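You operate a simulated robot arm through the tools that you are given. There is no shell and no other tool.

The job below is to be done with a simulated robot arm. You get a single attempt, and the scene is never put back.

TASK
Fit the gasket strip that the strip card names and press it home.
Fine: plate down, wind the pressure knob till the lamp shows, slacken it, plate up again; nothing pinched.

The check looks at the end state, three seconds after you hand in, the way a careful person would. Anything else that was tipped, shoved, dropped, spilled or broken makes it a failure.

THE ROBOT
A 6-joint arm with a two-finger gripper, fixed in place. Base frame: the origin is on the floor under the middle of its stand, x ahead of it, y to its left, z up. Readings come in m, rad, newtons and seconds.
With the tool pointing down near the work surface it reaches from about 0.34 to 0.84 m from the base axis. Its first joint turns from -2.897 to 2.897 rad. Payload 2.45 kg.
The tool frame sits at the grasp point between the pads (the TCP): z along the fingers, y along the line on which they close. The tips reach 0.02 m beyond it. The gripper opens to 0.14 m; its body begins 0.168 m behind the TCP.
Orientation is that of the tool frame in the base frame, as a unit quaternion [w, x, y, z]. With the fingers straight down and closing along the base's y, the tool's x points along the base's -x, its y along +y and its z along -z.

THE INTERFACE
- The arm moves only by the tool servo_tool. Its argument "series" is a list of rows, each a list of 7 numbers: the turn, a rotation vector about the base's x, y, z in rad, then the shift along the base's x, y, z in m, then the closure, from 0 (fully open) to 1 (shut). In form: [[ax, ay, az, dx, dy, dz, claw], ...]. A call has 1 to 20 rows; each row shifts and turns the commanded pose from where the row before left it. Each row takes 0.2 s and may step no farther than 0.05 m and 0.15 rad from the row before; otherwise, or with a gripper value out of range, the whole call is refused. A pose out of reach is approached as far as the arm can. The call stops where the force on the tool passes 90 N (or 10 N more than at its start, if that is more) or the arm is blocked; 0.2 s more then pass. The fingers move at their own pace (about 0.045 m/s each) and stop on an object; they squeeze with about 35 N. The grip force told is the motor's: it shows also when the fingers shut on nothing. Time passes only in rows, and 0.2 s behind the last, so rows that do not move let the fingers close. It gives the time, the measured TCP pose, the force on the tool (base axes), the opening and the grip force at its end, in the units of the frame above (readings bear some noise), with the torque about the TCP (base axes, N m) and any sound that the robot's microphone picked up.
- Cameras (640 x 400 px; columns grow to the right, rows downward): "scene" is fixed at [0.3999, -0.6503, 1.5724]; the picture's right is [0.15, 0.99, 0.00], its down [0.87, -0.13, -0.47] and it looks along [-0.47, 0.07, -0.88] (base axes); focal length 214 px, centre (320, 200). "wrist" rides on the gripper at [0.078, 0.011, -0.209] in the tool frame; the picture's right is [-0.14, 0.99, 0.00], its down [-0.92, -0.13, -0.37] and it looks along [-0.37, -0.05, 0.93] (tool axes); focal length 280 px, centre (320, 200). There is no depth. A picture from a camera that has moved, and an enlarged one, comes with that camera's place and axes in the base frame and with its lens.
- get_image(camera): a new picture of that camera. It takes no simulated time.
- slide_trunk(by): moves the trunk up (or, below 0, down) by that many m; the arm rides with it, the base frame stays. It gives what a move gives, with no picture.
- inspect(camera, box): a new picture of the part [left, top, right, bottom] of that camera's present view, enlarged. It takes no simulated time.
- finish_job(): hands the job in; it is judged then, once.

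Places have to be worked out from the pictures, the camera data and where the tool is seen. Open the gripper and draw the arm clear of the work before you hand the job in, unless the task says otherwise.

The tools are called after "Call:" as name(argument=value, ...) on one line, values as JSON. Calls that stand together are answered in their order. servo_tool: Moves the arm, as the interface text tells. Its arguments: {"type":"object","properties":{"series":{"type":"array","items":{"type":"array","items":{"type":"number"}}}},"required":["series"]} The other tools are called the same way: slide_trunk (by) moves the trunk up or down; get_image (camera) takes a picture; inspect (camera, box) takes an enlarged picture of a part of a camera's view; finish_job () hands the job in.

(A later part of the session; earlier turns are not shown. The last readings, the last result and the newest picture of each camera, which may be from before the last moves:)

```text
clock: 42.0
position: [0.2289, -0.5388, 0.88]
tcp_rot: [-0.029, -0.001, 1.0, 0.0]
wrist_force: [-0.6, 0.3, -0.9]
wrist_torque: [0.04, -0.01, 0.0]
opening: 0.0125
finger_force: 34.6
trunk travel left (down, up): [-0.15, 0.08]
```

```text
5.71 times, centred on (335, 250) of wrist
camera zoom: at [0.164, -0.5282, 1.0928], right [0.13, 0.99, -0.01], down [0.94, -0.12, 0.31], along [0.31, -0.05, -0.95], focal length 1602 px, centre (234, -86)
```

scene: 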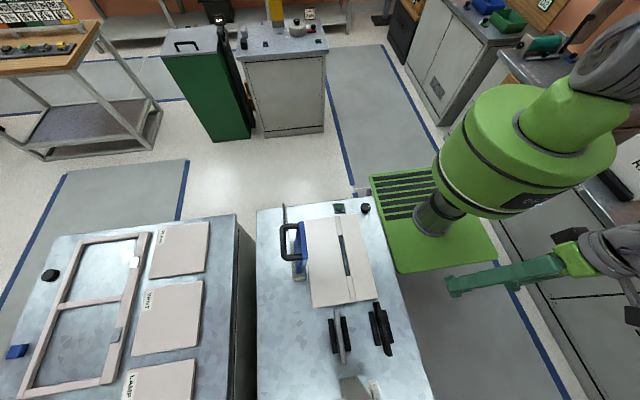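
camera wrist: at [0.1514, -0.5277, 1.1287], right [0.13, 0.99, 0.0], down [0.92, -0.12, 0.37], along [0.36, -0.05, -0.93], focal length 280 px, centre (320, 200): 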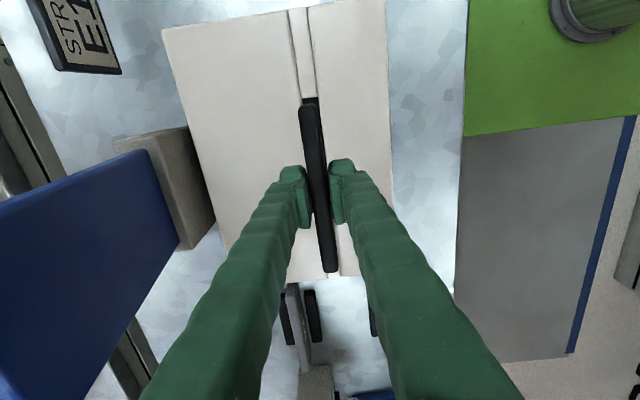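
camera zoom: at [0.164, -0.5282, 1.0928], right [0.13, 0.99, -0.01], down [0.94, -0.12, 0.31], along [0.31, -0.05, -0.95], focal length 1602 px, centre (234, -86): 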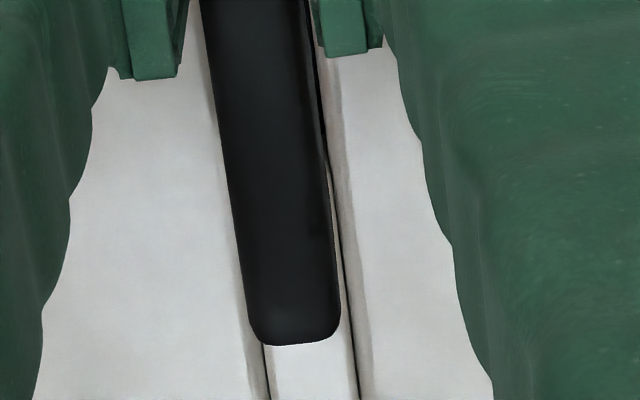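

With the pitch corrected, the strip is level again (top ≈ TCP+8.5 mm); gaps are ~3.0/2.4 mm in x, while y offset is about +0.5 mm at the -x end and +1.5 mm at the +x end. I apply -1.0 mm in y and -0.008 rad yaw, then lower to just inside the slot.

Call:
servo_tool(series=[[0, 0, -0.008, -0.0003, -0.001, 0, 1], [0, 0, 0, 0, 0, -0.005, 1], [0, 0, 0, 0, 0, -0.005, 1], [0, 0, 0, 0, 0, 0, 1]])

Call:
inspect(camera="scene", box=[340, 262, 362, 284])

Call:
inspect(camera="wrist", box=[295, 80, 335, 120])

Call:
inspect(camera="wrist", box=[300, 215, 370, 285])

```text
clock: 43.0
position: [0.2316, -0.5411, 0.8686]
tcp_rot: [-0.029, 0.001, 1.0, 0.0]
wrist_force: [-0.7, 0.2, -1.2]
wrist_torque: [0.03, 0.03, 0.01]
opening: 0.0126
finger_force: 34.9
trunk travel left (down, up): [-0.15, 0.08]
```

```text
16.00 times, centred on (351, 273) of scene
camera zoom: at [0.3999, -0.6503, 1.5724], right [0.15, 0.99, 0.0], down [0.87, -0.13, -0.47], along [-0.47, 0.07, -0.88], focal length 3432 px, centre (-176, -968)
```

zoom: 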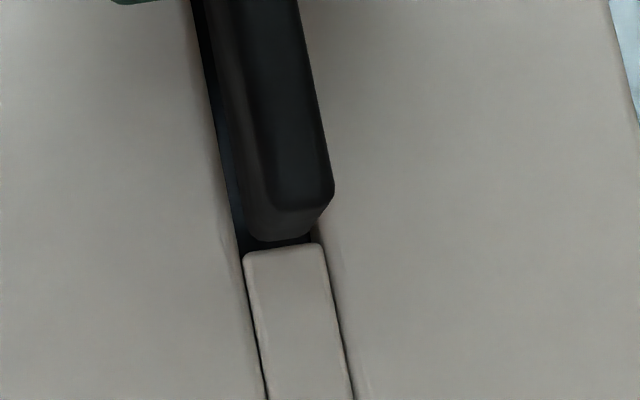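

```text
10.00 times, centred on (315, 100) of wrist
camera zoom: at [0.1643, -0.5289, 1.0826], right [0.14, 0.99, -0.01], down [0.94, -0.13, 0.32], along [0.31, -0.05, -0.95], focal length 2804 px, centre (370, 1200)
```

zoom: 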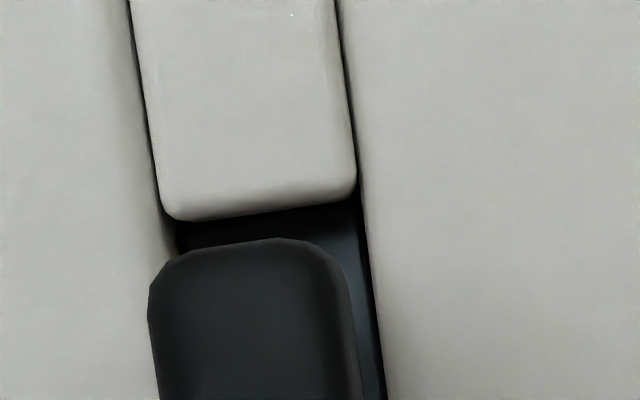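

```text
5.71 times, centred on (335, 250) of wrist
camera zoom: at [0.1643, -0.5289, 1.0826], right [0.14, 0.99, -0.01], down [0.94, -0.13, 0.32], along [0.31, -0.05, -0.95], focal length 1602 px, centre (234, -86)
```

zoom: 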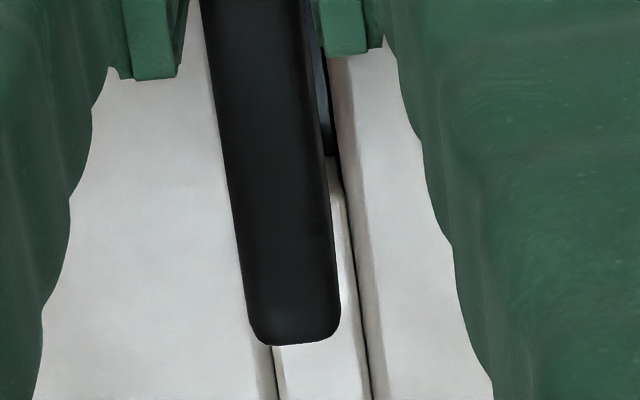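

Now centred within about 1 mm in y and x gaps 3.6/2.1 mm. I nudge -0.6 mm in x and lower in 3 mm steps.

Call:
servo_tool(series=[[0, 0, 0, -0.0006, 0.0002, -0.003, 1], [0, 0, 0, 0, 0, 0, 1]])

Call:
servo_tool(series=[[0, 0, 0, 0, 0, -0.003, 1], [0, 0, 0, 0, 0, 0, 1]])

Call:
inspect(camera="scene", box=[340, 262, 362, 284])

Call:
inspect(camera="wrist", box=[295, 75, 335, 115])

```text
clock: 43.6
position: [0.2296, -0.5405, 0.8653]
tcp_rot: [-0.029, 0.001, 1.0, 0.0]
wrist_force: [0.3, 0.8, 0.5]
wrist_torque: [0.0, 0.02, -0.02]
opening: 0.0126
finger_force: 35.7
trunk travel left (down, up): [-0.15, 0.08]
```

```text
clock: 44.2
position: [0.2291, -0.5398, 0.8635]
tcp_rot: [-0.029, 0.002, 1.0, 0.0]
wrist_force: [0.7, 0.2, -0.7]
wrist_torque: [0.0, 0.03, 0.01]
opening: 0.0126
finger_force: 35.2
trunk travel left (down, up): [-0.15, 0.08]
```

```text
16.00 times, centred on (351, 273) of scene
camera zoom: at [0.3999, -0.6503, 1.5724], right [0.15, 0.99, 0.0], down [0.87, -0.13, -0.47], along [-0.47, 0.07, -0.88], focal length 3432 px, centre (-176, -968)
```

zoom: 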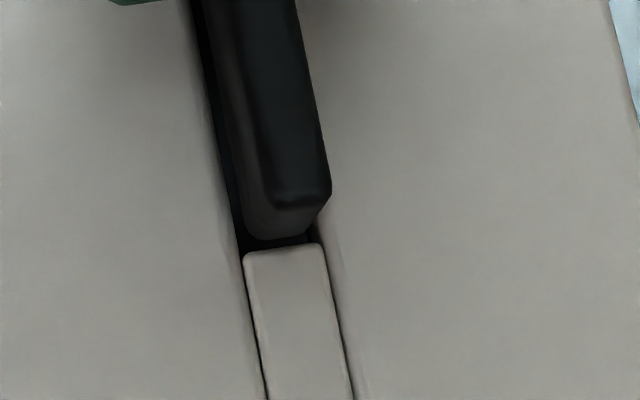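

```text
10.00 times, centred on (315, 95) of wrist
camera zoom: at [0.1632, -0.5285, 1.0767], right [0.14, 0.99, -0.01], down [0.94, -0.13, 0.31], along [0.31, -0.05, -0.95], focal length 2804 px, centre (370, 1250)
```

zoom: 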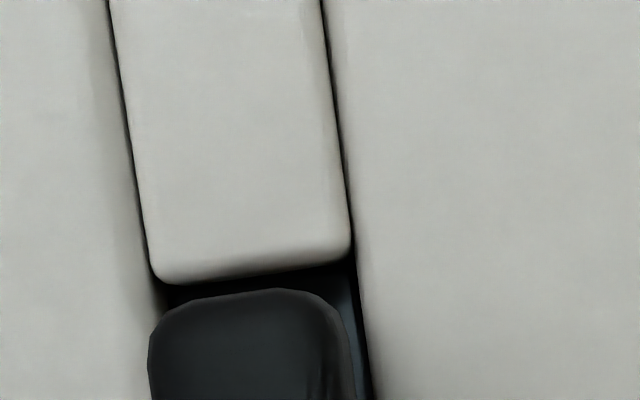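

No contact yet; gap at the +x end is still visible. I continue lowering.

Call:
servo_tool(series=[[0, 0, 0, 0, 0, -0.002, 1], [0, 0, 0, 0, 0, 0, 1]])

Call:
servo_tool(series=[[0, 0, 0, 0, 0, -0.002, 1], [0, 0, 0, 0, 0, 0, 1]])

```text
clock: 44.8
position: [0.2287, -0.5396, 0.8615]
tcp_rot: [-0.029, 0.001, 1.0, 0.0]
wrist_force: [0.7, -0.4, -0.6]
wrist_torque: [-0.01, -0.01, 0.02]
opening: 0.0129
finger_force: 35.2
trunk travel left (down, up): [-0.15, 0.08]
```

```text
clock: 45.4
position: [0.2291, -0.5409, 0.8589]
tcp_rot: [-0.029, 0.002, 1.0, -0.001]
wrist_force: [0.0, -0.5, -2.3]
wrist_torque: [-0.01, -0.02, -0.01]
opening: 0.0127
finger_force: 35.5
trunk travel left (down, up): [-0.15, 0.08]
```

Past the earlier contact height with no force, so the strip is going into the slot. Two more small steps.

Call:
servo_tool(series=[[0, 0, 0, 0, 0, -0.002, 1], [0, 0, 0, 0, 0, 0, 1]])

Call:
servo_tool(series=[[0, 0, 0, 0, 0, -0.002, 1], [0, 0, 0, 0, 0, 0, 1]])

Call:
inspect(camera="scene", box=[340, 262, 362, 284])

Call:
inspect(camera="wrist", box=[285, 70, 345, 130])

Call:
inspect(camera="scene", box=[325, 225, 375, 285])

```text
clock: 46.0
position: [0.23, -0.5406, 0.8579]
tcp_rot: [-0.028, 0.001, 1.0, -0.001]
wrist_force: [-0.5, 0.3, -0.8]
wrist_torque: [0.01, 0.0, 0.0]
opening: 0.0126
finger_force: 35.2
trunk travel left (down, up): [-0.15, 0.08]
```

```text
clock: 46.6
position: [0.2285, -0.5416, 0.8561]
tcp_rot: [-0.029, 0.002, 1.0, -0.001]
wrist_force: [0.3, -0.9, -1.1]
wrist_torque: [-0.02, 0.0, 0.01]
opening: 0.0125
finger_force: 34.9
trunk travel left (down, up): [-0.15, 0.08]
```

```text
16.00 times, centred on (351, 273) of scene
camera zoom: at [0.3999, -0.6503, 1.5724], right [0.15, 0.99, 0.0], down [0.87, -0.13, -0.47], along [-0.47, 0.07, -0.88], focal length 3432 px, centre (-176, -968)
```

zoom: 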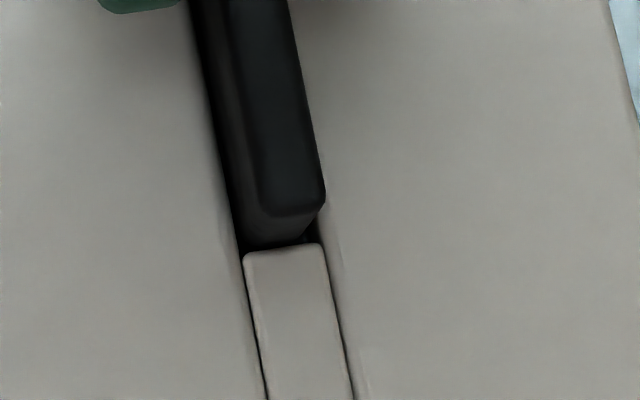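

```text
6.67 times, centred on (315, 100) of wrist
camera zoom: at [0.1632, -0.5288, 1.0691], right [0.14, 0.99, -0.01], down [0.94, -0.13, 0.32], along [0.31, -0.05, -0.95], focal length 1869 px, centre (353, 867)
```

zoom: 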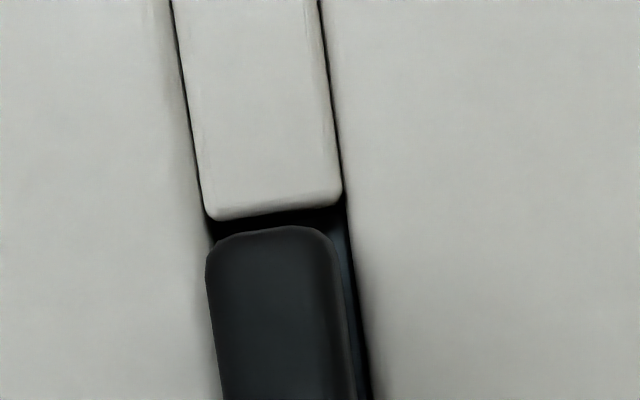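

```text
6.67 times, centred on (350, 255) of scene
camera zoom: at [0.3999, -0.6503, 1.5724], right [0.15, 0.99, 0.0], down [0.87, -0.13, -0.47], along [-0.47, 0.07, -0.88], focal length 1430 px, centre (120, -167)
```

zoom: 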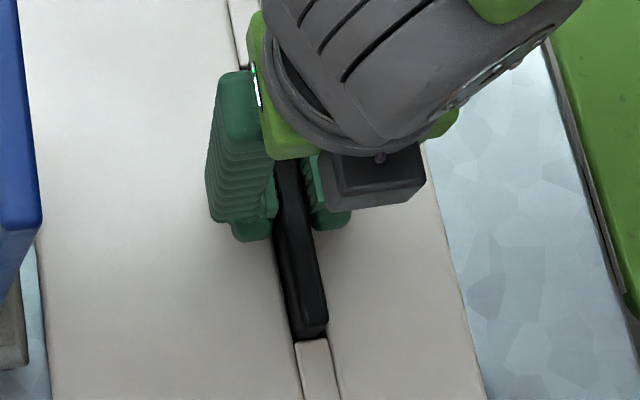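

The strip is well inside the slot now. A couple more millimetre steps to touch the floor or block, then release.

Call:
servo_tool(series=[[0, 0, 0, 0, 0, -0.0015, 1], [0, 0, 0, 0, 0, 0, 1]])

Call:
servo_tool(series=[[0, 0, 0, 0, 0, -0.0015, 1], [0, 0, 0, 0, 0, 0, 1]])

```text
clock: 47.2
position: [0.2299, -0.5418, 0.854]
tcp_rot: [-0.029, 0.002, 1.0, 0.0]
wrist_force: [0.5, -0.4, -0.4]
wrist_torque: [-0.02, -0.04, -0.01]
opening: 0.0129
finger_force: 35.5
trunk travel left (down, up): [-0.15, 0.08]
```

```text
clock: 47.8
position: [0.2315, -0.5406, 0.8517]
tcp_rot: [-0.029, 0.002, 1.0, -0.001]
wrist_force: [0.1, 0.4, -0.7]
wrist_torque: [-0.01, 0.01, -0.02]
opening: 0.0124
finger_force: 35.2
trunk travel left (down, up): [-0.15, 0.08]
```

Still free; continuing gently until contact.

Call:
servo_tool(series=[[0, 0, 0, 0, 0, -0.0015, 1], [0, 0, 0, 0, 0, 0, 1]])

Call:
servo_tool(series=[[0, 0, 0, 0, 0, -0.0015, 1], [0, 0, 0, 0, 0, 0, 1]])

Call:
inspect(camera="scene", box=[335, 245, 365, 285])

```text
clock: 48.4
position: [0.2304, -0.5409, 0.8505]
tcp_rot: [-0.029, 0.001, 1.0, -0.001]
wrist_force: [0.9, 0.5, -1.2]
wrist_torque: [0.0, 0.0, 0.0]
opening: 0.0128
finger_force: 34.9
trunk travel left (down, up): [-0.15, 0.08]
```

```text
clock: 49.0
position: [0.2304, -0.541, 0.8496]
tcp_rot: [-0.029, 0.002, 1.0, -0.001]
wrist_force: [-0.4, 1.4, 6.6]
wrist_torque: [0.02, -0.05, -0.03]
opening: 0.0127
finger_force: 35.0
trunk travel left (down, up): [-0.15, 0.08]
```

```text
10.00 times, centred on (350, 265) of scene
camera zoom: at [0.3999, -0.6503, 1.5724], right [0.15, 0.99, 0.0], down [0.87, -0.13, -0.47], along [-0.47, 0.07, -0.88], focal length 2145 px, centre (20, -450)
```

zoom: 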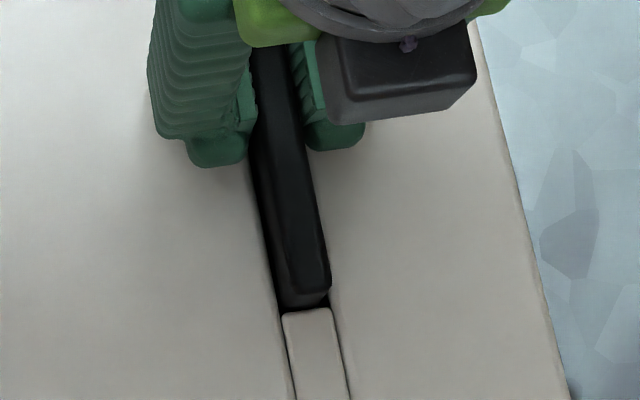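

Even contact (6.6 N, no torque) at TCP z≈0.849: the strip is seated or the tips touch the block. I open the fingers a little to release.

Call:
servo_tool(series=[[0, 0, 0, 0, 0, 0, 0.85], [0, 0, 0, 0, 0, 0, 0.78], [0, 0, 0, 0, 0, 0, 0.76], [0, 0, 0, 0, 0, 0, 0.76]])

Call:
inspect(camera="scene", box=[335, 245, 365, 285])

Call:
inspect(camera="wrist", box=[260, 60, 380, 290])

```text
clock: 50.0
position: [0.2308, -0.5414, 0.8494]
tcp_rot: [-0.028, 0.002, 1.0, -0.002]
wrist_force: [-0.4, -9.9, 11.7]
wrist_torque: [0.0, -0.12, -0.11]
opening: 0.0278
finger_force: 0.0
trunk travel left (down, up): [-0.15, 0.08]
```

```text
10.00 times, centred on (350, 265) of scene
camera zoom: at [0.3999, -0.6503, 1.5724], right [0.15, 0.99, 0.0], down [0.87, -0.13, -0.47], along [-0.47, 0.07, -0.88], focal length 2145 px, centre (20, -450)
```

zoom: 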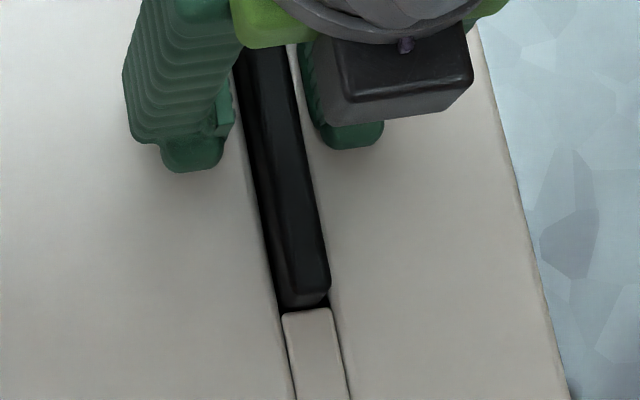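

```text
1.74 times, centred on (320, 175) of wrist
camera zoom: at [0.1638, -0.5292, 1.0636], right [0.14, 0.99, -0.01], down [0.94, -0.13, 0.32], along [0.31, -0.06, -0.95], focal length 488 px, centre (320, 244)
```

zoom: 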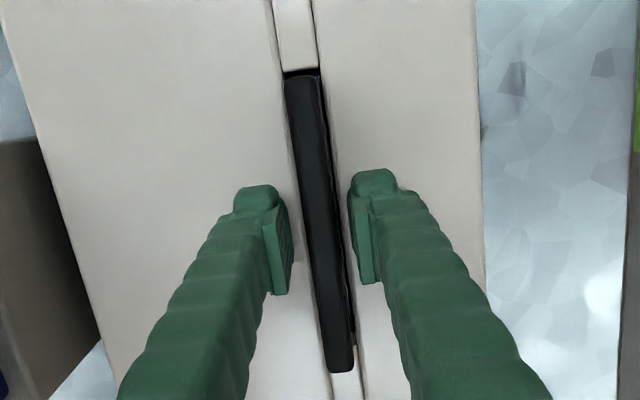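

Fingers are off the strip (tips lightly touching the block top, z≈0.829) and the strip stands in the slot. I rise straight up well clear and inspect.

Call:
servo_tool(series=[[0, 0, 0, 0, 0, 0.004, 0.76], [0, 0, 0, 0, 0, 0.01, 0.74], [0, 0, 0, 0, 0, 0.02, 0.72], [0, 0, 0, 0, 0, 0.03, 0.7], [0, 0, 0, 0.01, 0.01, 0.04, 0.7], [0, -0.055, 0, 0.02, 0.02, 0.03, 0.7], [0, 0, 0.008, 0.02, 0.03, 0.02, 0.7], [0, 0, 0, 0, 0, 0, 0.7]])

Call:
get_image(camera="wrist")

Call:
inspect(camera="scene", box=[310, 200, 400, 310])

```text
clock: 51.8
position: [0.2812, -0.4788, 1.0005]
tcp_rot: [-0.002, -0.002, 1.0, 0.0]
wrist_force: [0.2, 0.8, 0.2]
wrist_torque: [0.0, 0.0, -0.01]
opening: 0.042
finger_force: 0.0
trunk travel left (down, up): [-0.15, 0.08]
```

```text
taken
camera wrist: at [0.2028, -0.4691, 1.2106], right [0.13, 0.99, 0.0], down [0.92, -0.12, 0.37], along [0.36, -0.05, -0.93], focal length 280 px, centre (320, 200)
```

wrist: 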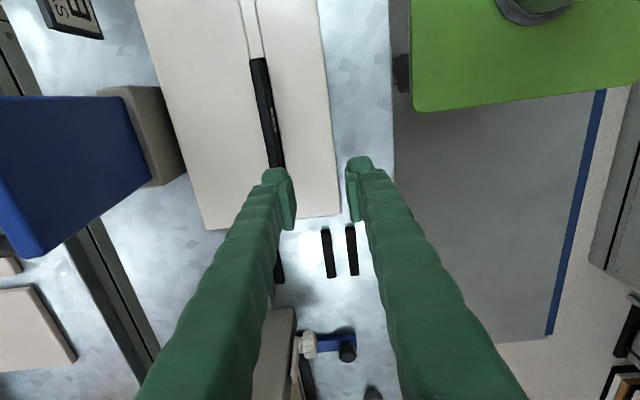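

```text
3.64 times, centred on (355, 255) of scene
camera zoom: at [0.3999, -0.6503, 1.5724], right [0.15, 0.99, 0.0], down [0.87, -0.13, -0.47], along [-0.47, 0.07, -0.88], focal length 780 px, centre (193, 0)
```

zoom: 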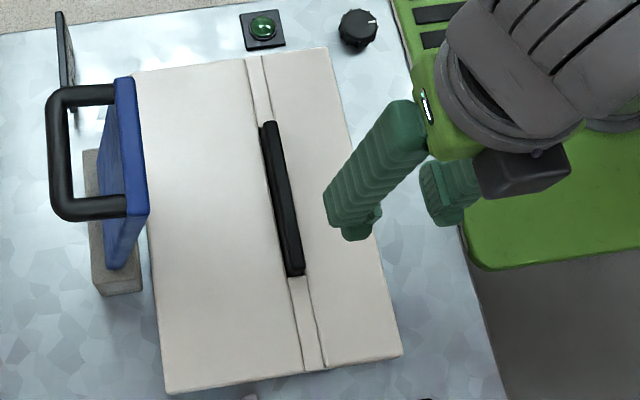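

Call:
inspect(camera="wrist", box=[235, 45, 305, 175])

Call:
inspect(camera="scene", box=[336, 228, 366, 288])

Call:
inspect(camera="scene", box=[265, 200, 345, 300])

```text
3.08 times, centred on (270, 110) of wrist
camera zoom: at [0.2028, -0.4691, 1.2106], right [0.13, 0.99, 0.0], down [0.92, -0.12, 0.37], along [0.36, -0.05, -0.93], focal length 863 px, centre (474, 477)
```

zoom: 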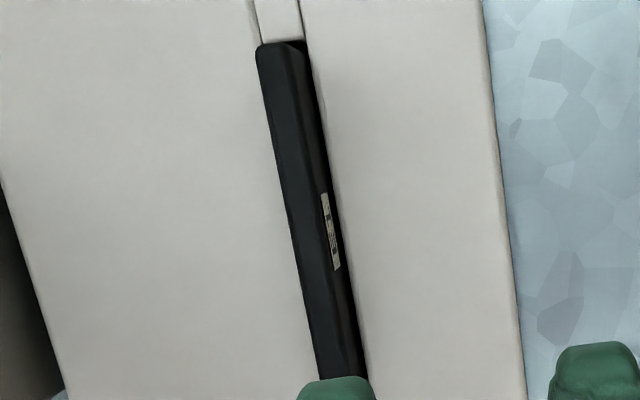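

```text
6.67 times, centred on (351, 258) of scene
camera zoom: at [0.3999, -0.6503, 1.5724], right [0.15, 0.99, 0.0], down [0.87, -0.13, -0.47], along [-0.47, 0.07, -0.88], focal length 1430 px, centre (113, -187)
```

zoom: 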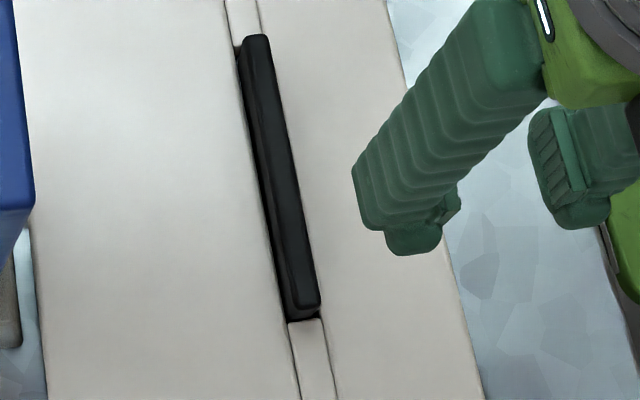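

```text
4.00 times, centred on (305, 250) of scene
camera zoom: at [0.3999, -0.6503, 1.5724], right [0.15, 0.99, 0.0], down [0.87, -0.13, -0.47], along [-0.47, 0.07, -0.88], focal length 858 px, centre (380, 0)
```

zoom: 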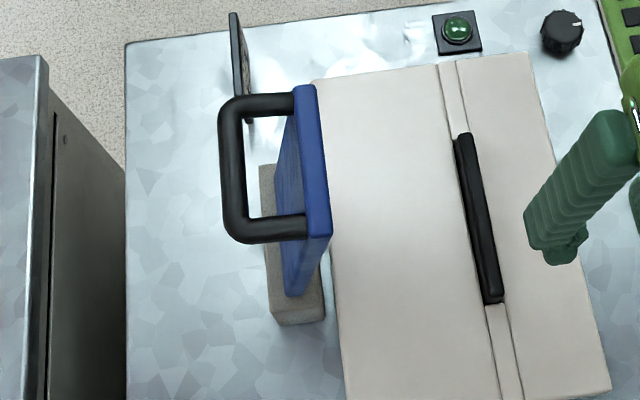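

The strip stands in the slot, upright and fully between the inserts. Next is the plate: I rise to z≈1.2 and move above the handle bar (est. x 0.19–0.265, y -0.715, z 1.05) to measure it precisely.

Call:
servo_tool(series=[[0, 0, 0, 0, 0, 0.04, 0.5], [0, 0, 0, 0, 0, 0.04, 0.4], [0, 0, 0, 0, 0, 0.04, 0.35], [0, 0, 0, 0, 0, 0.04, 0.35], [0, 0, 0, 0, 0, 0.04, 0.35], [0, 0, 0, -0.01, -0.04, 0, 0.35], [0, 0, 0, -0.01, -0.04, 0, 0.35], [0, 0, 0, -0.01, -0.04, 0, 0.35], [0, 0, 0, -0.01, -0.04, 0, 0.35], [0, 0, 0, 0, -0.04, 0, 0.35], [0, 0, 0, 0, 0, 0, 0.35]])

Call:
get_image(camera="wrist")

Call:
get_image(camera="scene")

```text
clock: 54.2
position: [0.2383, -0.6783, 1.203]
tcp_rot: [-0.001, -0.002, 1.0, -0.001]
wrist_force: [-0.2, 0.1, 0.1]
wrist_torque: [-0.03, 0.03, -0.01]
opening: 0.0909
finger_force: 0.0
trunk travel left (down, up): [-0.15, 0.08]
```

```text
taken
camera wrist: at [0.1602, -0.6673, 1.4124], right [0.13, 0.99, 0.0], down [0.92, -0.12, 0.37], along [0.36, -0.05, -0.93], focal length 280 px, centre (320, 200)
```

wrist: 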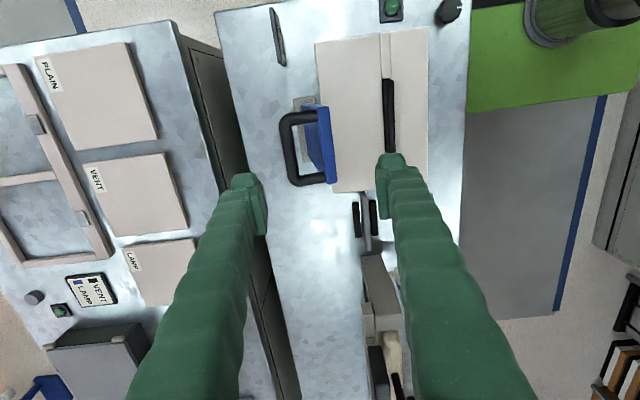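

```text
taken
```

scene: 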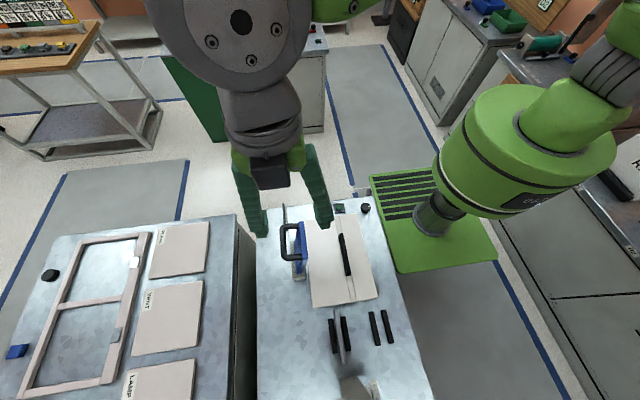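

I zoom in on the handle with both cameras for triangulation.

Call:
inspect(camera="wrist", box=[265, 85, 355, 200])

Call:
inspect(camera="scene", box=[270, 210, 330, 290])

```text
3.48 times, centred on (310, 142) of wrist
camera zoom: at [0.1602, -0.6673, 1.4124], right [0.13, 0.99, 0.0], down [0.92, -0.12, 0.37], along [0.36, -0.05, -0.93], focal length 975 px, centre (355, 400)
```

zoom: 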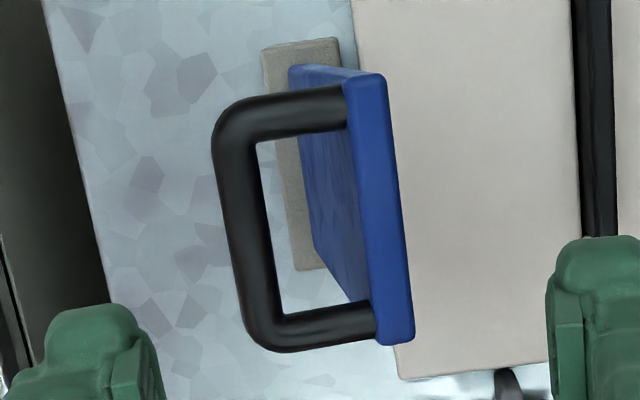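

```text
5.00 times, centred on (300, 250) of scene
camera zoom: at [0.3999, -0.6503, 1.5724], right [0.15, 0.99, 0.0], down [0.87, -0.13, -0.47], along [-0.47, 0.07, -0.88], focal length 1072 px, centre (420, -50)
```

zoom: 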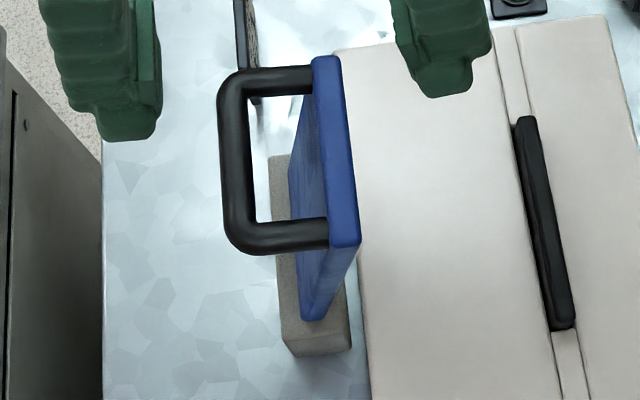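

Handle bar: centre x 0.2276, y≈-0.7155, z≈1.056, diameter ≈15.5 mm, with ≈32 mm clear between bar and plate. I'll straddle it with ~22 mm opening; first I position above it at z≈1.12 and check alignment.

Call:
servo_tool(series=[[0, 0, 0, -0.005, -0.019, 0, 0.5], [0, 0, 0, -0.005, -0.019, 0, 0.7], [0, 0, 0, 0, 0, -0.02, 0.843], [0, 0, 0, 0, 0, -0.03, 0.843], [0, 0, 0, 0, 0, -0.02, 0.843], [0, 0, 0, 0, 0, 0, 0.843], [0, 0, 0, 0, 0, 0, 0.843]])

Call:
get_image(camera="wrist")

Call:
inspect(camera="wrist", box=[260, 110, 400, 240])

Call:
inspect(camera="scene", box=[250, 170, 350, 290])

```text
clock: 55.8
position: [0.229, -0.7183, 1.1338]
tcp_rot: [-0.002, -0.003, 1.0, 0.0]
wrist_force: [-0.5, -0.3, 0.5]
wrist_torque: [0.02, 0.01, 0.02]
opening: 0.0218
finger_force: 0.2
trunk travel left (down, up): [-0.15, 0.08]
```

```text
taken
camera wrist: at [0.1516, -0.707, 1.3429], right [0.13, 0.99, 0.0], down [0.92, -0.12, 0.37], along [0.36, -0.05, -0.93], focal length 280 px, centre (320, 200)
```

wrist: 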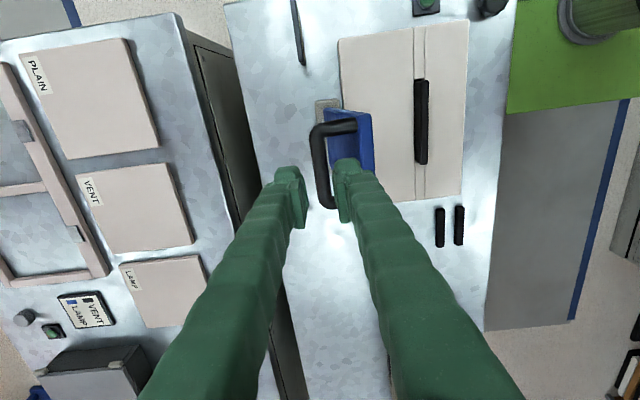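

```text
3.08 times, centred on (330, 175) of wrist
camera zoom: at [0.1516, -0.707, 1.3429], right [0.13, 0.99, 0.0], down [0.92, -0.12, 0.37], along [0.36, -0.05, -0.93], focal length 863 px, centre (289, 277)
```

zoom: 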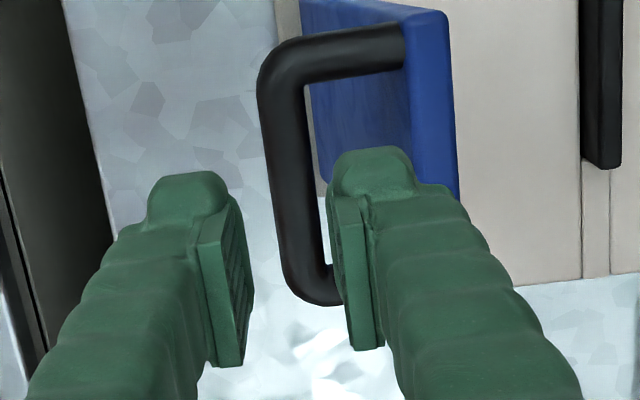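

```text
3.33 times, centred on (300, 230) of scene
camera zoom: at [0.3999, -0.6503, 1.5724], right [0.15, 0.99, 0.0], down [0.87, -0.13, -0.47], along [-0.47, 0.07, -0.88], focal length 715 px, centre (387, 100)
```

zoom: 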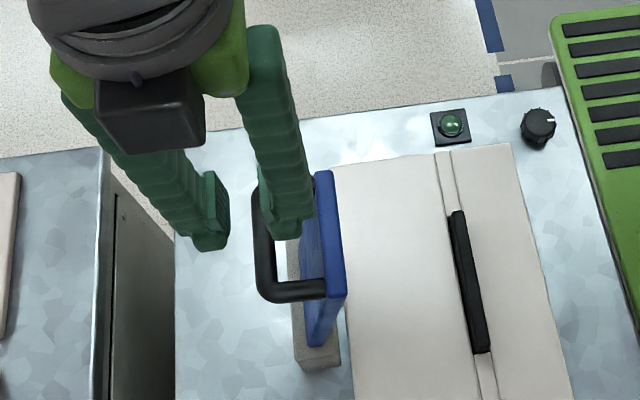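

The bar is centred under the pads. I descend to TCP z≈1.09 (tips just above bar) and check once more.

Call:
servo_tool(series=[[0, 0, 0, 0, 0, -0.02, 0.843], [0, 0, 0, 0, 0, -0.02, 0.843], [0, 0, 0, 0, 0, 0, 0.843]])

Call:
inspect(camera="wrist", box=[250, 100, 410, 240])

Call:
inspect(camera="scene", box=[250, 190, 350, 290])

```text
clock: 56.6
position: [0.228, -0.7177, 1.0945]
tcp_rot: [-0.002, -0.001, 1.0, -0.001]
wrist_force: [0.3, -0.3, -0.2]
wrist_torque: [0.04, -0.04, 0.02]
opening: 0.0221
finger_force: 0.1
trunk travel left (down, up): [-0.15, 0.08]
```

```text
2.86 times, centred on (330, 170) of wrist
camera zoom: at [0.1497, -0.7068, 1.3032], right [0.13, 0.99, 0.0], down [0.92, -0.12, 0.37], along [0.36, -0.05, -0.93], focal length 801 px, centre (291, 286)
```

zoom: 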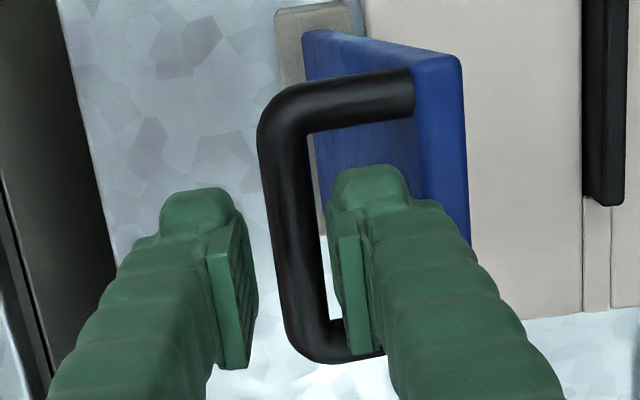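

```text
4.00 times, centred on (300, 240) of scene
camera zoom: at [0.3999, -0.6503, 1.5724], right [0.15, 0.99, 0.0], down [0.87, -0.13, -0.47], along [-0.47, 0.07, -0.88], focal length 858 px, centre (400, 40)
```

zoom: 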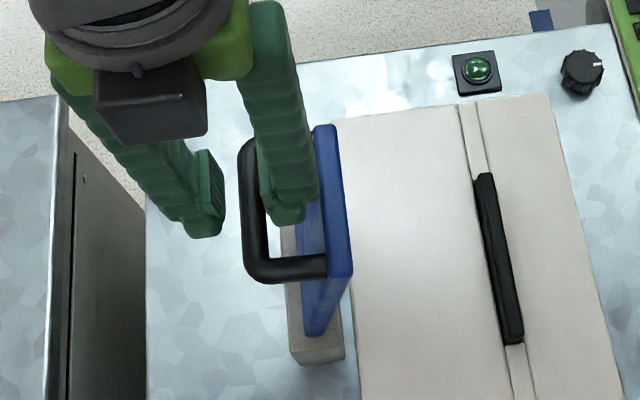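

Bar is ~1 mm to +y of centre; I nudge +1 mm and descend in 8 mm steps to TCP z≈1.064, checking for contact.

Call:
servo_tool(series=[[0, 0, 0, 0, 0.001, -0.008, 0.843], [0, 0, 0, 0, 0, -0.008, 0.843], [0, 0, 0, 0, 0, 0, 0.843]])

Call:
servo_tool(series=[[0, 0, 0, 0, 0, -0.007, 0.843], [0, 0, 0, 0, 0, -0.007, 0.843], [0, 0, 0, 0, 0, 0, 0.843]])

Call:
inspect(camera="wrist", box=[250, 100, 410, 240])

Call:
inspect(camera="scene", box=[250, 190, 350, 290])

```text
clock: 57.4
position: [0.2292, -0.7177, 1.0787]
tcp_rot: [-0.002, -0.001, 1.0, 0.0]
wrist_force: [-0.3, -0.6, -0.2]
wrist_torque: [-0.01, 0.0, -0.02]
opening: 0.0222
finger_force: 0.1
trunk travel left (down, up): [-0.15, 0.08]
```

```text
clock: 58.2
position: [0.2283, -0.7178, 1.0643]
tcp_rot: [-0.003, -0.002, 1.0, -0.001]
wrist_force: [0.2, 0.9, -0.5]
wrist_torque: [0.02, -0.02, 0.02]
opening: 0.022
finger_force: 0.0
trunk travel left (down, up): [-0.15, 0.08]
```

```text
2.86 times, centred on (330, 170) of wrist
camera zoom: at [0.151, -0.7068, 1.2738], right [0.13, 0.99, 0.0], down [0.92, -0.12, 0.37], along [0.36, -0.05, -0.93], focal length 801 px, centre (291, 286)
```

zoom: 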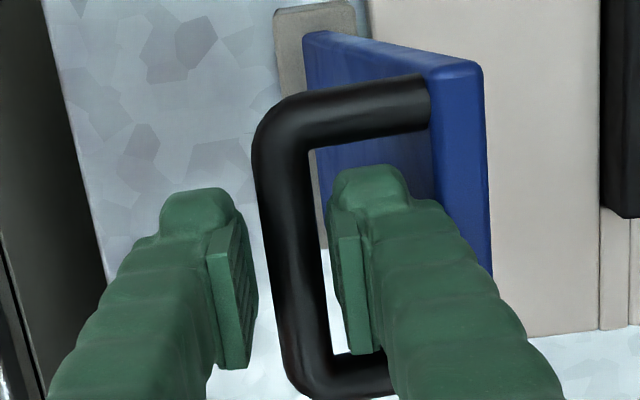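

```text
4.00 times, centred on (300, 240) of scene
camera zoom: at [0.3999, -0.6503, 1.5724], right [0.15, 0.99, 0.0], down [0.87, -0.13, -0.47], along [-0.47, 0.07, -0.88], focal length 858 px, centre (400, 40)
```

zoom: 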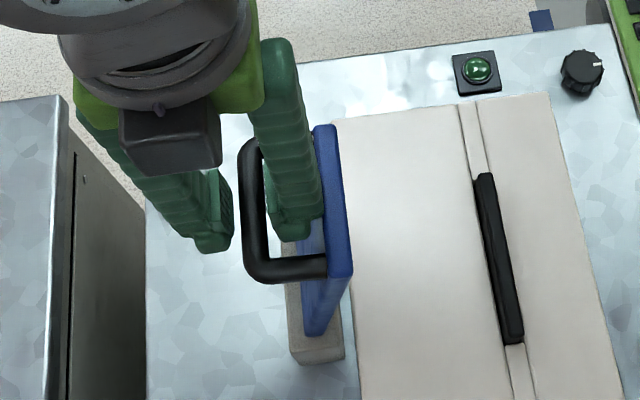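

The fingers straddle the bar with one finger between bar and plate, no contact. I close on the bar.

Call:
servo_tool(series=[[0, 0, 0, 0, 0, 0, 0.9], [0, 0, 0, 0, 0, 0, 1], [0, 0, 0, 0, 0, 0, 1], [0, 0, 0, 0, 0, 0, 1]])

Call:
inspect(camera="wrist", box=[250, 100, 410, 240])

```text
clock: 59.2
position: [0.2303, -0.7178, 1.0641]
tcp_rot: [-0.002, -0.002, 1.0, 0.0]
wrist_force: [1.1, 6.0, -1.1]
wrist_torque: [0.08, -0.04, -0.93]
opening: 0.0146
finger_force: 41.3
trunk travel left (down, up): [-0.15, 0.08]
```

```text
2.86 times, centred on (330, 170) of wrist
camera zoom: at [0.151, -0.7062, 1.2736], right [0.13, 0.99, 0.0], down [0.92, -0.12, 0.37], along [0.36, -0.05, -0.93], focal length 801 px, centre (291, 286)
```

zoom: 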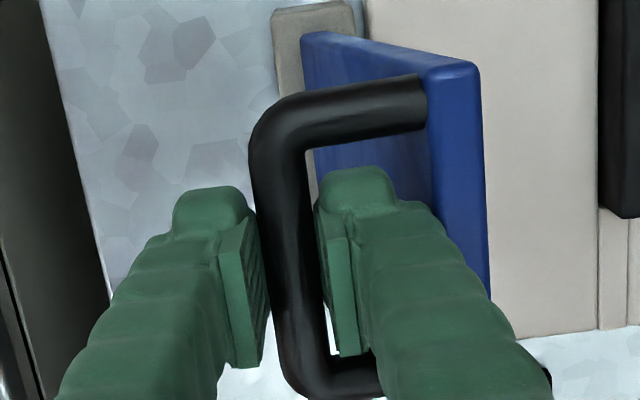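

Gripped (14.6 mm bar, ~41 N). I start swinging the plate along the estimated arc with a small first step and read the forces.

Call:
servo_tool(series=[[0, 0, 0, 0, 0.006, 0.0004, 1], [0, 0, 0, 0, 0.006, 0.0003, 1], [0, 0, 0, 0, 0.005, 0.0, 1], [0, 0, 0, 0, 0, 0, 1]])

Call:
inspect(camera="scene", box=[250, 190, 350, 290])

```text
clock: 60.2
position: [0.2281, -0.701, 1.064]
tcp_rot: [-0.002, -0.001, 1.0, 0.0]
wrist_force: [0.1, 0.0, -2.8]
wrist_torque: [-0.03, -0.23, -0.93]
opening: 0.0146
finger_force: 41.0
trunk travel left (down, up): [-0.15, 0.08]
```

```text
4.00 times, centred on (300, 240) of scene
camera zoom: at [0.3999, -0.6503, 1.5724], right [0.15, 0.99, 0.0], down [0.87, -0.13, -0.47], along [-0.47, 0.07, -0.88], focal length 858 px, centre (400, 40)
```

zoom: 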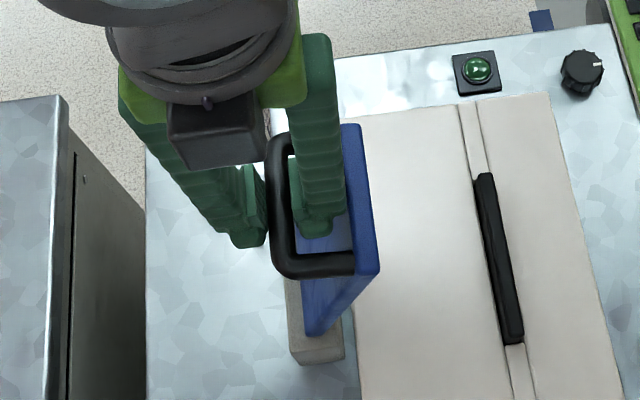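

The plate follows with almost no force. I continue along the arc another 20°.

Call:
servo_tool(series=[[0, 0, 0, 0, 0.0077, -0.0002, 1], [0, 0, 0, 0, 0.0077, -0.0005, 1], [0, 0, 0, 0, 0.0077, -0.0008, 1], [0, 0, 0, 0, 0.0076, -0.0012, 1], [0, 0, 0, 0, 0.0076, -0.0015, 1], [0, 0, 0, 0, 0.0075, -0.0018, 1], [0, 0, 0, 0, 0.0074, -0.0022, 1], [0, 0, 0, 0, 0.0073, -0.0025, 1], [0, 0, 0, 0, 0, 0, 1]])

Call:
inspect(camera="scene", box=[250, 190, 380, 290])

Call:
get_image(camera="wrist")

```text
clock: 62.2
position: [0.2284, -0.6411, 1.053]
tcp_rot: [-0.002, -0.001, 1.0, 0.001]
wrist_force: [-6.7, -6.8, -20.6]
wrist_torque: [-0.11, -0.21, -0.87]
opening: 0.0136
finger_force: 40.4
trunk travel left (down, up): [-0.15, 0.08]
```

```text
4.00 times, centred on (315, 240) of scene
camera zoom: at [0.3999, -0.6503, 1.5724], right [0.15, 0.99, 0.0], down [0.87, -0.13, -0.47], along [-0.47, 0.07, -0.88], focal length 858 px, centre (340, 40)
```

zoom: 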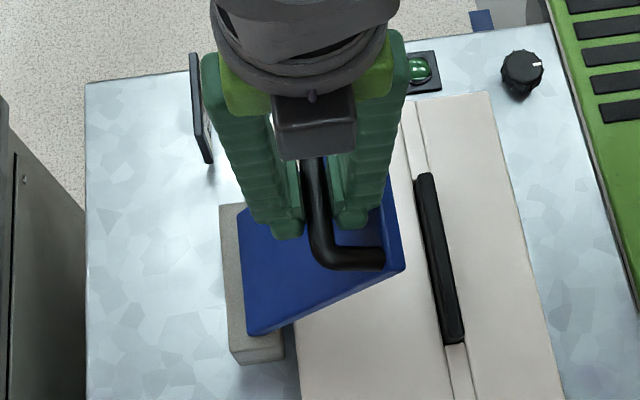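

```text
taken
camera wrist: at [0.1512, -0.6301, 1.2619], right [0.13, 0.99, 0.0], down [0.92, -0.13, 0.37], along [0.36, -0.05, -0.93], focal length 280 px, centre (320, 200)
```

wrist: 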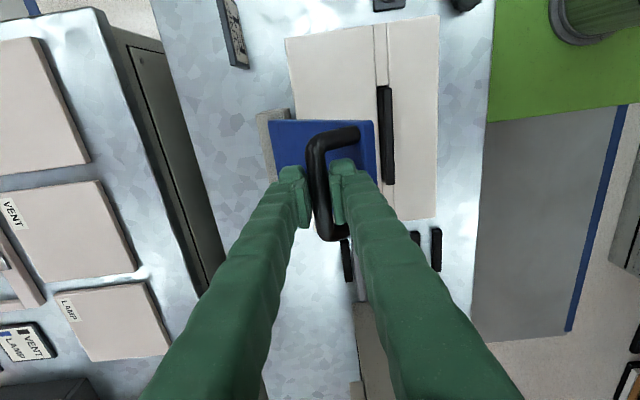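

The reaction is radial (pulling the tool toward the hinge, ~21 N), so my radius is slightly large. I shift ~2 mm toward the hinge and re-read.

Call:
servo_tool(series=[[0, 0, 0, 0, -0.0006, -0.002, 1], [0, 0, 0, 0, 0, 0, 1]])

```text
clock: 62.8
position: [0.2288, -0.6412, 1.0533]
tcp_rot: [-0.001, -0.002, 1.0, 0.001]
wrist_force: [-9.1, -1.1, -6.2]
wrist_torque: [0.04, 0.44, -0.86]
opening: 0.0136
finger_force: 39.6
trunk travel left (down, up): [-0.15, 0.08]
```

Down to ~6 N. I continue the arc for another ~20° with the corrected radius.

Call:
servo_tool(series=[[0, 0, 0, 0, 0.0071, -0.0029, 1], [0, 0, 0, 0, 0.007, -0.0032, 1], [0, 0, 0, 0, 0.0068, -0.0035, 1], [0, 0, 0, 0, 0.0067, -0.0038, 1], [0, 0, 0, 0, 0.0065, -0.0041, 1], [0, 0, 0, 0, 0, 0, 1]])

Call:
inspect(camera="scene", box=[250, 190, 380, 290])

```text
clock: 64.2
position: [0.2288, -0.6056, 1.0351]
tcp_rot: [-0.001, -0.002, 1.0, 0.0]
wrist_force: [-8.5, 4.7, 6.9]
wrist_torque: [0.04, 0.03, -0.89]
opening: 0.0124
finger_force: 39.2
trunk travel left (down, up): [-0.15, 0.08]
```

```text
4.00 times, centred on (315, 240) of scene
camera zoom: at [0.3999, -0.6503, 1.5724], right [0.15, 0.99, 0.0], down [0.87, -0.13, -0.47], along [-0.47, 0.07, -0.88], focal length 858 px, centre (340, 40)
```

zoom: 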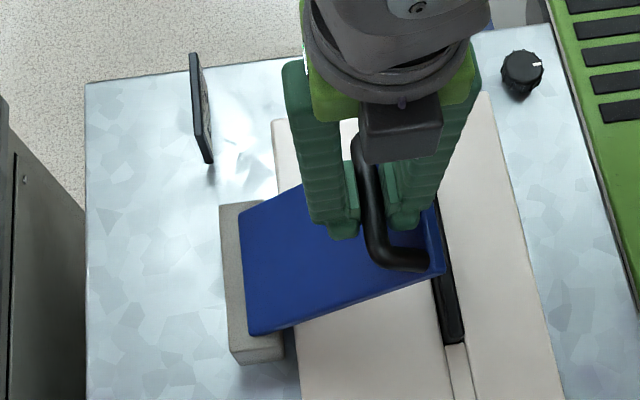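

Forces are small (~9 N). The opening has crept from 14.6 to 12.4 mm, so I check that the bar is still well inside the pads.

Call:
inspect(camera="wrist", box=[260, 110, 400, 250])

Call:
inspect(camera="scene", box=[315, 220, 365, 270])

```text
2.86 times, centred on (330, 180) of wrist
camera zoom: at [0.1513, -0.5946, 1.2436], right [0.13, 0.99, 0.0], down [0.92, -0.12, 0.37], along [0.36, -0.05, -0.93], focal length 801 px, centre (291, 257)
```

zoom: 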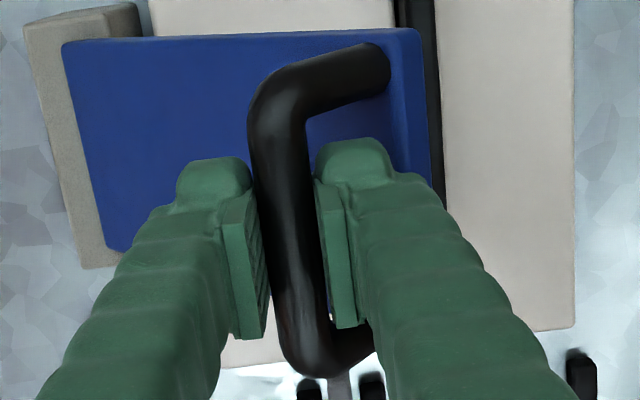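

```text
8.00 times, centred on (340, 245) of scene
camera zoom: at [0.3999, -0.6503, 1.5724], right [0.15, 0.99, 0.0], down [0.87, -0.13, -0.47], along [-0.47, 0.07, -0.88], focal length 1716 px, centre (160, -160)
```

zoom: 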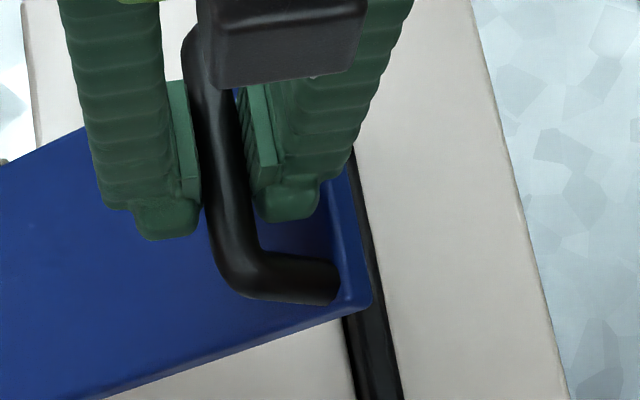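

The bar is still deep between the pads. I continue the arc another ~15°.

Call:
servo_tool(series=[[0, 0, 0, 0, 0.0065, -0.004, 1], [0, 0, 0, 0, 0.0063, -0.0044, 1], [0, 0, 0, 0, 0.006, -0.0047, 1], [0, 0, 0, 0, 0.0057, -0.005, 1], [0, 0, 0, 0, 0.0055, -0.0053, 1], [0, 0, 0, 0, 0.0053, -0.0055, 1], [0, 0, 0, 0, 0, 0, 1]])

Call:
inspect(camera="scene", box=[270, 190, 400, 290])

```text
clock: 65.8
position: [0.2304, -0.5692, 1.0043]
tcp_rot: [-0.001, -0.002, 1.0, 0.0]
wrist_force: [0.3, 7.2, 6.9]
wrist_torque: [-0.07, -0.37, -0.42]
opening: 0.0112
finger_force: 38.4
trunk travel left (down, up): [-0.15, 0.08]
```

```text
4.00 times, centred on (335, 240) of scene
camera zoom: at [0.3999, -0.6503, 1.5724], right [0.15, 0.99, 0.0], down [0.87, -0.13, -0.47], along [-0.47, 0.07, -0.88], focal length 858 px, centre (260, 40)
```

zoom: 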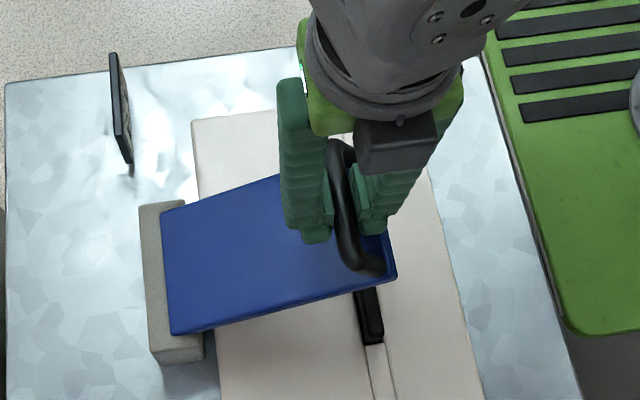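

Going smoothly (~10 N). Plate is ~25° above horizontal; I continue another 15°.

Call:
servo_tool(series=[[0, 0, 0, 0, 0.0049, -0.0057, 1], [0, 0, 0, 0, 0.0046, -0.0059, 1], [0, 0, 0, 0, 0.0044, -0.0061, 1], [0, 0, 0, 0, 0.0041, -0.0063, 1], [0, 0, 0, 0, 0.0038, -0.0065, 1], [0, 0, 0, 0, 0, 0, 1]])

Call:
inspect(camera="scene", box=[270, 190, 400, 290])

```text
clock: 67.2
position: [0.2291, -0.5477, 0.9759]
tcp_rot: [-0.002, -0.002, 1.0, 0.0]
wrist_force: [3.1, 16.8, 8.5]
wrist_torque: [0.04, -0.07, -0.38]
opening: 0.0112
finger_force: 38.2
trunk travel left (down, up): [-0.15, 0.08]
```

```text
4.00 times, centred on (335, 240) of scene
camera zoom: at [0.3999, -0.6503, 1.5724], right [0.15, 0.99, 0.0], down [0.87, -0.13, -0.47], along [-0.47, 0.07, -0.88], focal length 858 px, centre (260, 40)
```

zoom: 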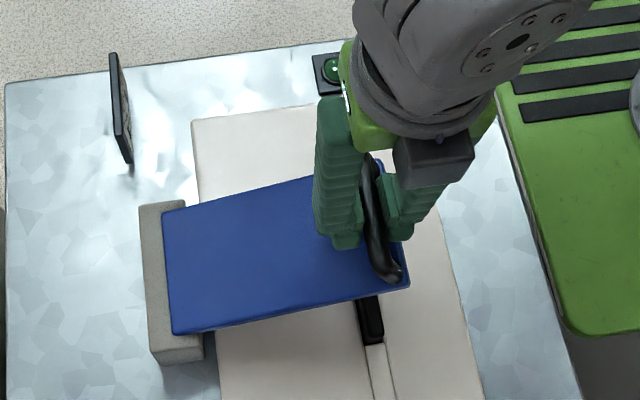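

A 17 N push toward +y tells me to add ~2 mm in y. I apply this and continue in shorter stretches, watching for contact with the strip.

Call:
servo_tool(series=[[0, 0, 0, 0, 0.0054, -0.0066, 1], [0, 0, 0, 0, 0.0034, -0.0068, 1], [0, 0, 0, 0, 0.003, -0.0069, 1], [0, 0, 0, 0, 0, 0, 1]])

Call:
inspect(camera="scene", box=[270, 190, 400, 290])

```text
clock: 68.2
position: [0.2305, -0.5325, 0.9561]
tcp_rot: [-0.001, -0.001, 1.0, 0.0]
wrist_force: [2.8, 23.2, 9.1]
wrist_torque: [-0.01, -0.14, -0.41]
opening: 0.0113
finger_force: 38.4
trunk travel left (down, up): [-0.15, 0.08]
```

```text
4.00 times, centred on (335, 240) of scene
camera zoom: at [0.3999, -0.6503, 1.5724], right [0.15, 0.99, 0.0], down [0.87, -0.13, -0.47], along [-0.47, 0.07, -0.88], focal length 858 px, centre (260, 40)
```

zoom: 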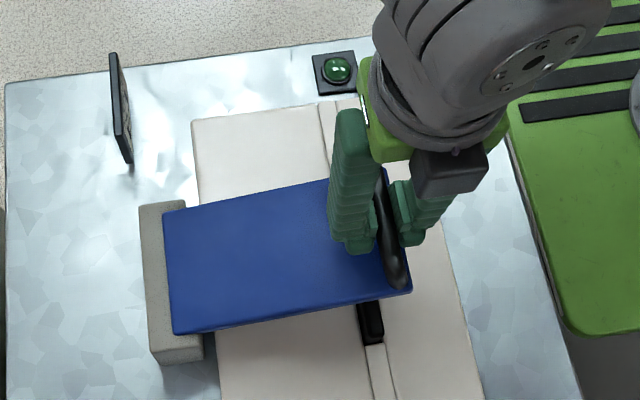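

Fitting the readings gives a better hinge estimate: about (y -0.707, z 0.855), radius ≈0.20; plate now ~15° above horizontal. I correct +3 mm in y and continue with that arc.

Call:
servo_tool(series=[[0, 0, 0, 0, 0.003, 0.001, 1], [0, 0, 0, 0, 0.004, -0.0075, 1], [0, 0, 0, 0, 0.0036, -0.008, 1], [0, 0, 0, 0, 0, 0, 1]])

Call:
inspect(camera="scene", box=[270, 190, 400, 290])

Call:
inspect(camera="wrist", box=[230, 100, 400, 260])

```text
clock: 69.2
position: [0.2286, -0.5284, 0.9391]
tcp_rot: [-0.001, -0.002, 1.0, -0.002]
wrist_force: [-1.1, -0.1, 1.2]
wrist_torque: [-0.11, -0.33, -0.38]
opening: 0.0111
finger_force: 38.5
trunk travel left (down, up): [-0.15, 0.08]
```

```text
4.00 times, centred on (335, 240) of scene
camera zoom: at [0.3999, -0.6503, 1.5724], right [0.15, 0.99, 0.0], down [0.87, -0.13, -0.47], along [-0.47, 0.07, -0.88], focal length 858 px, centre (260, 40)
```

zoom: 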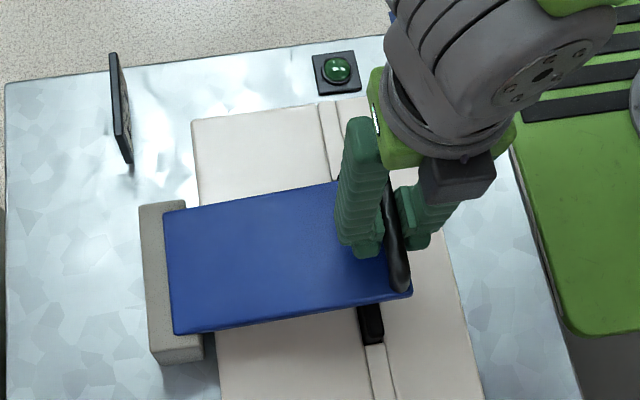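

```text
2.50 times, centred on (315, 180) of wrist
camera zoom: at [0.1513, -0.5161, 1.149], right [0.13, 0.99, 0.0], down [0.92, -0.12, 0.37], along [0.36, -0.05, -0.93], focal length 701 px, centre (332, 250)
```

zoom: 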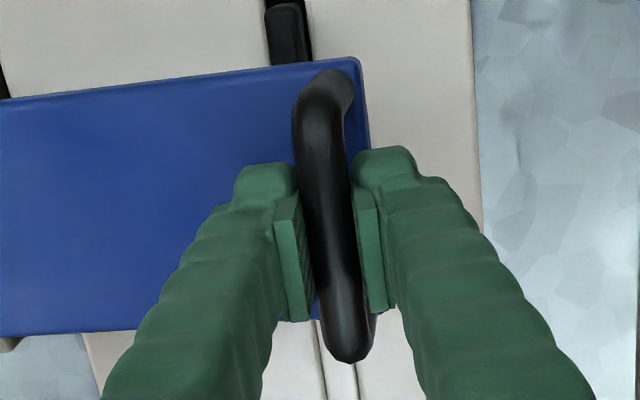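

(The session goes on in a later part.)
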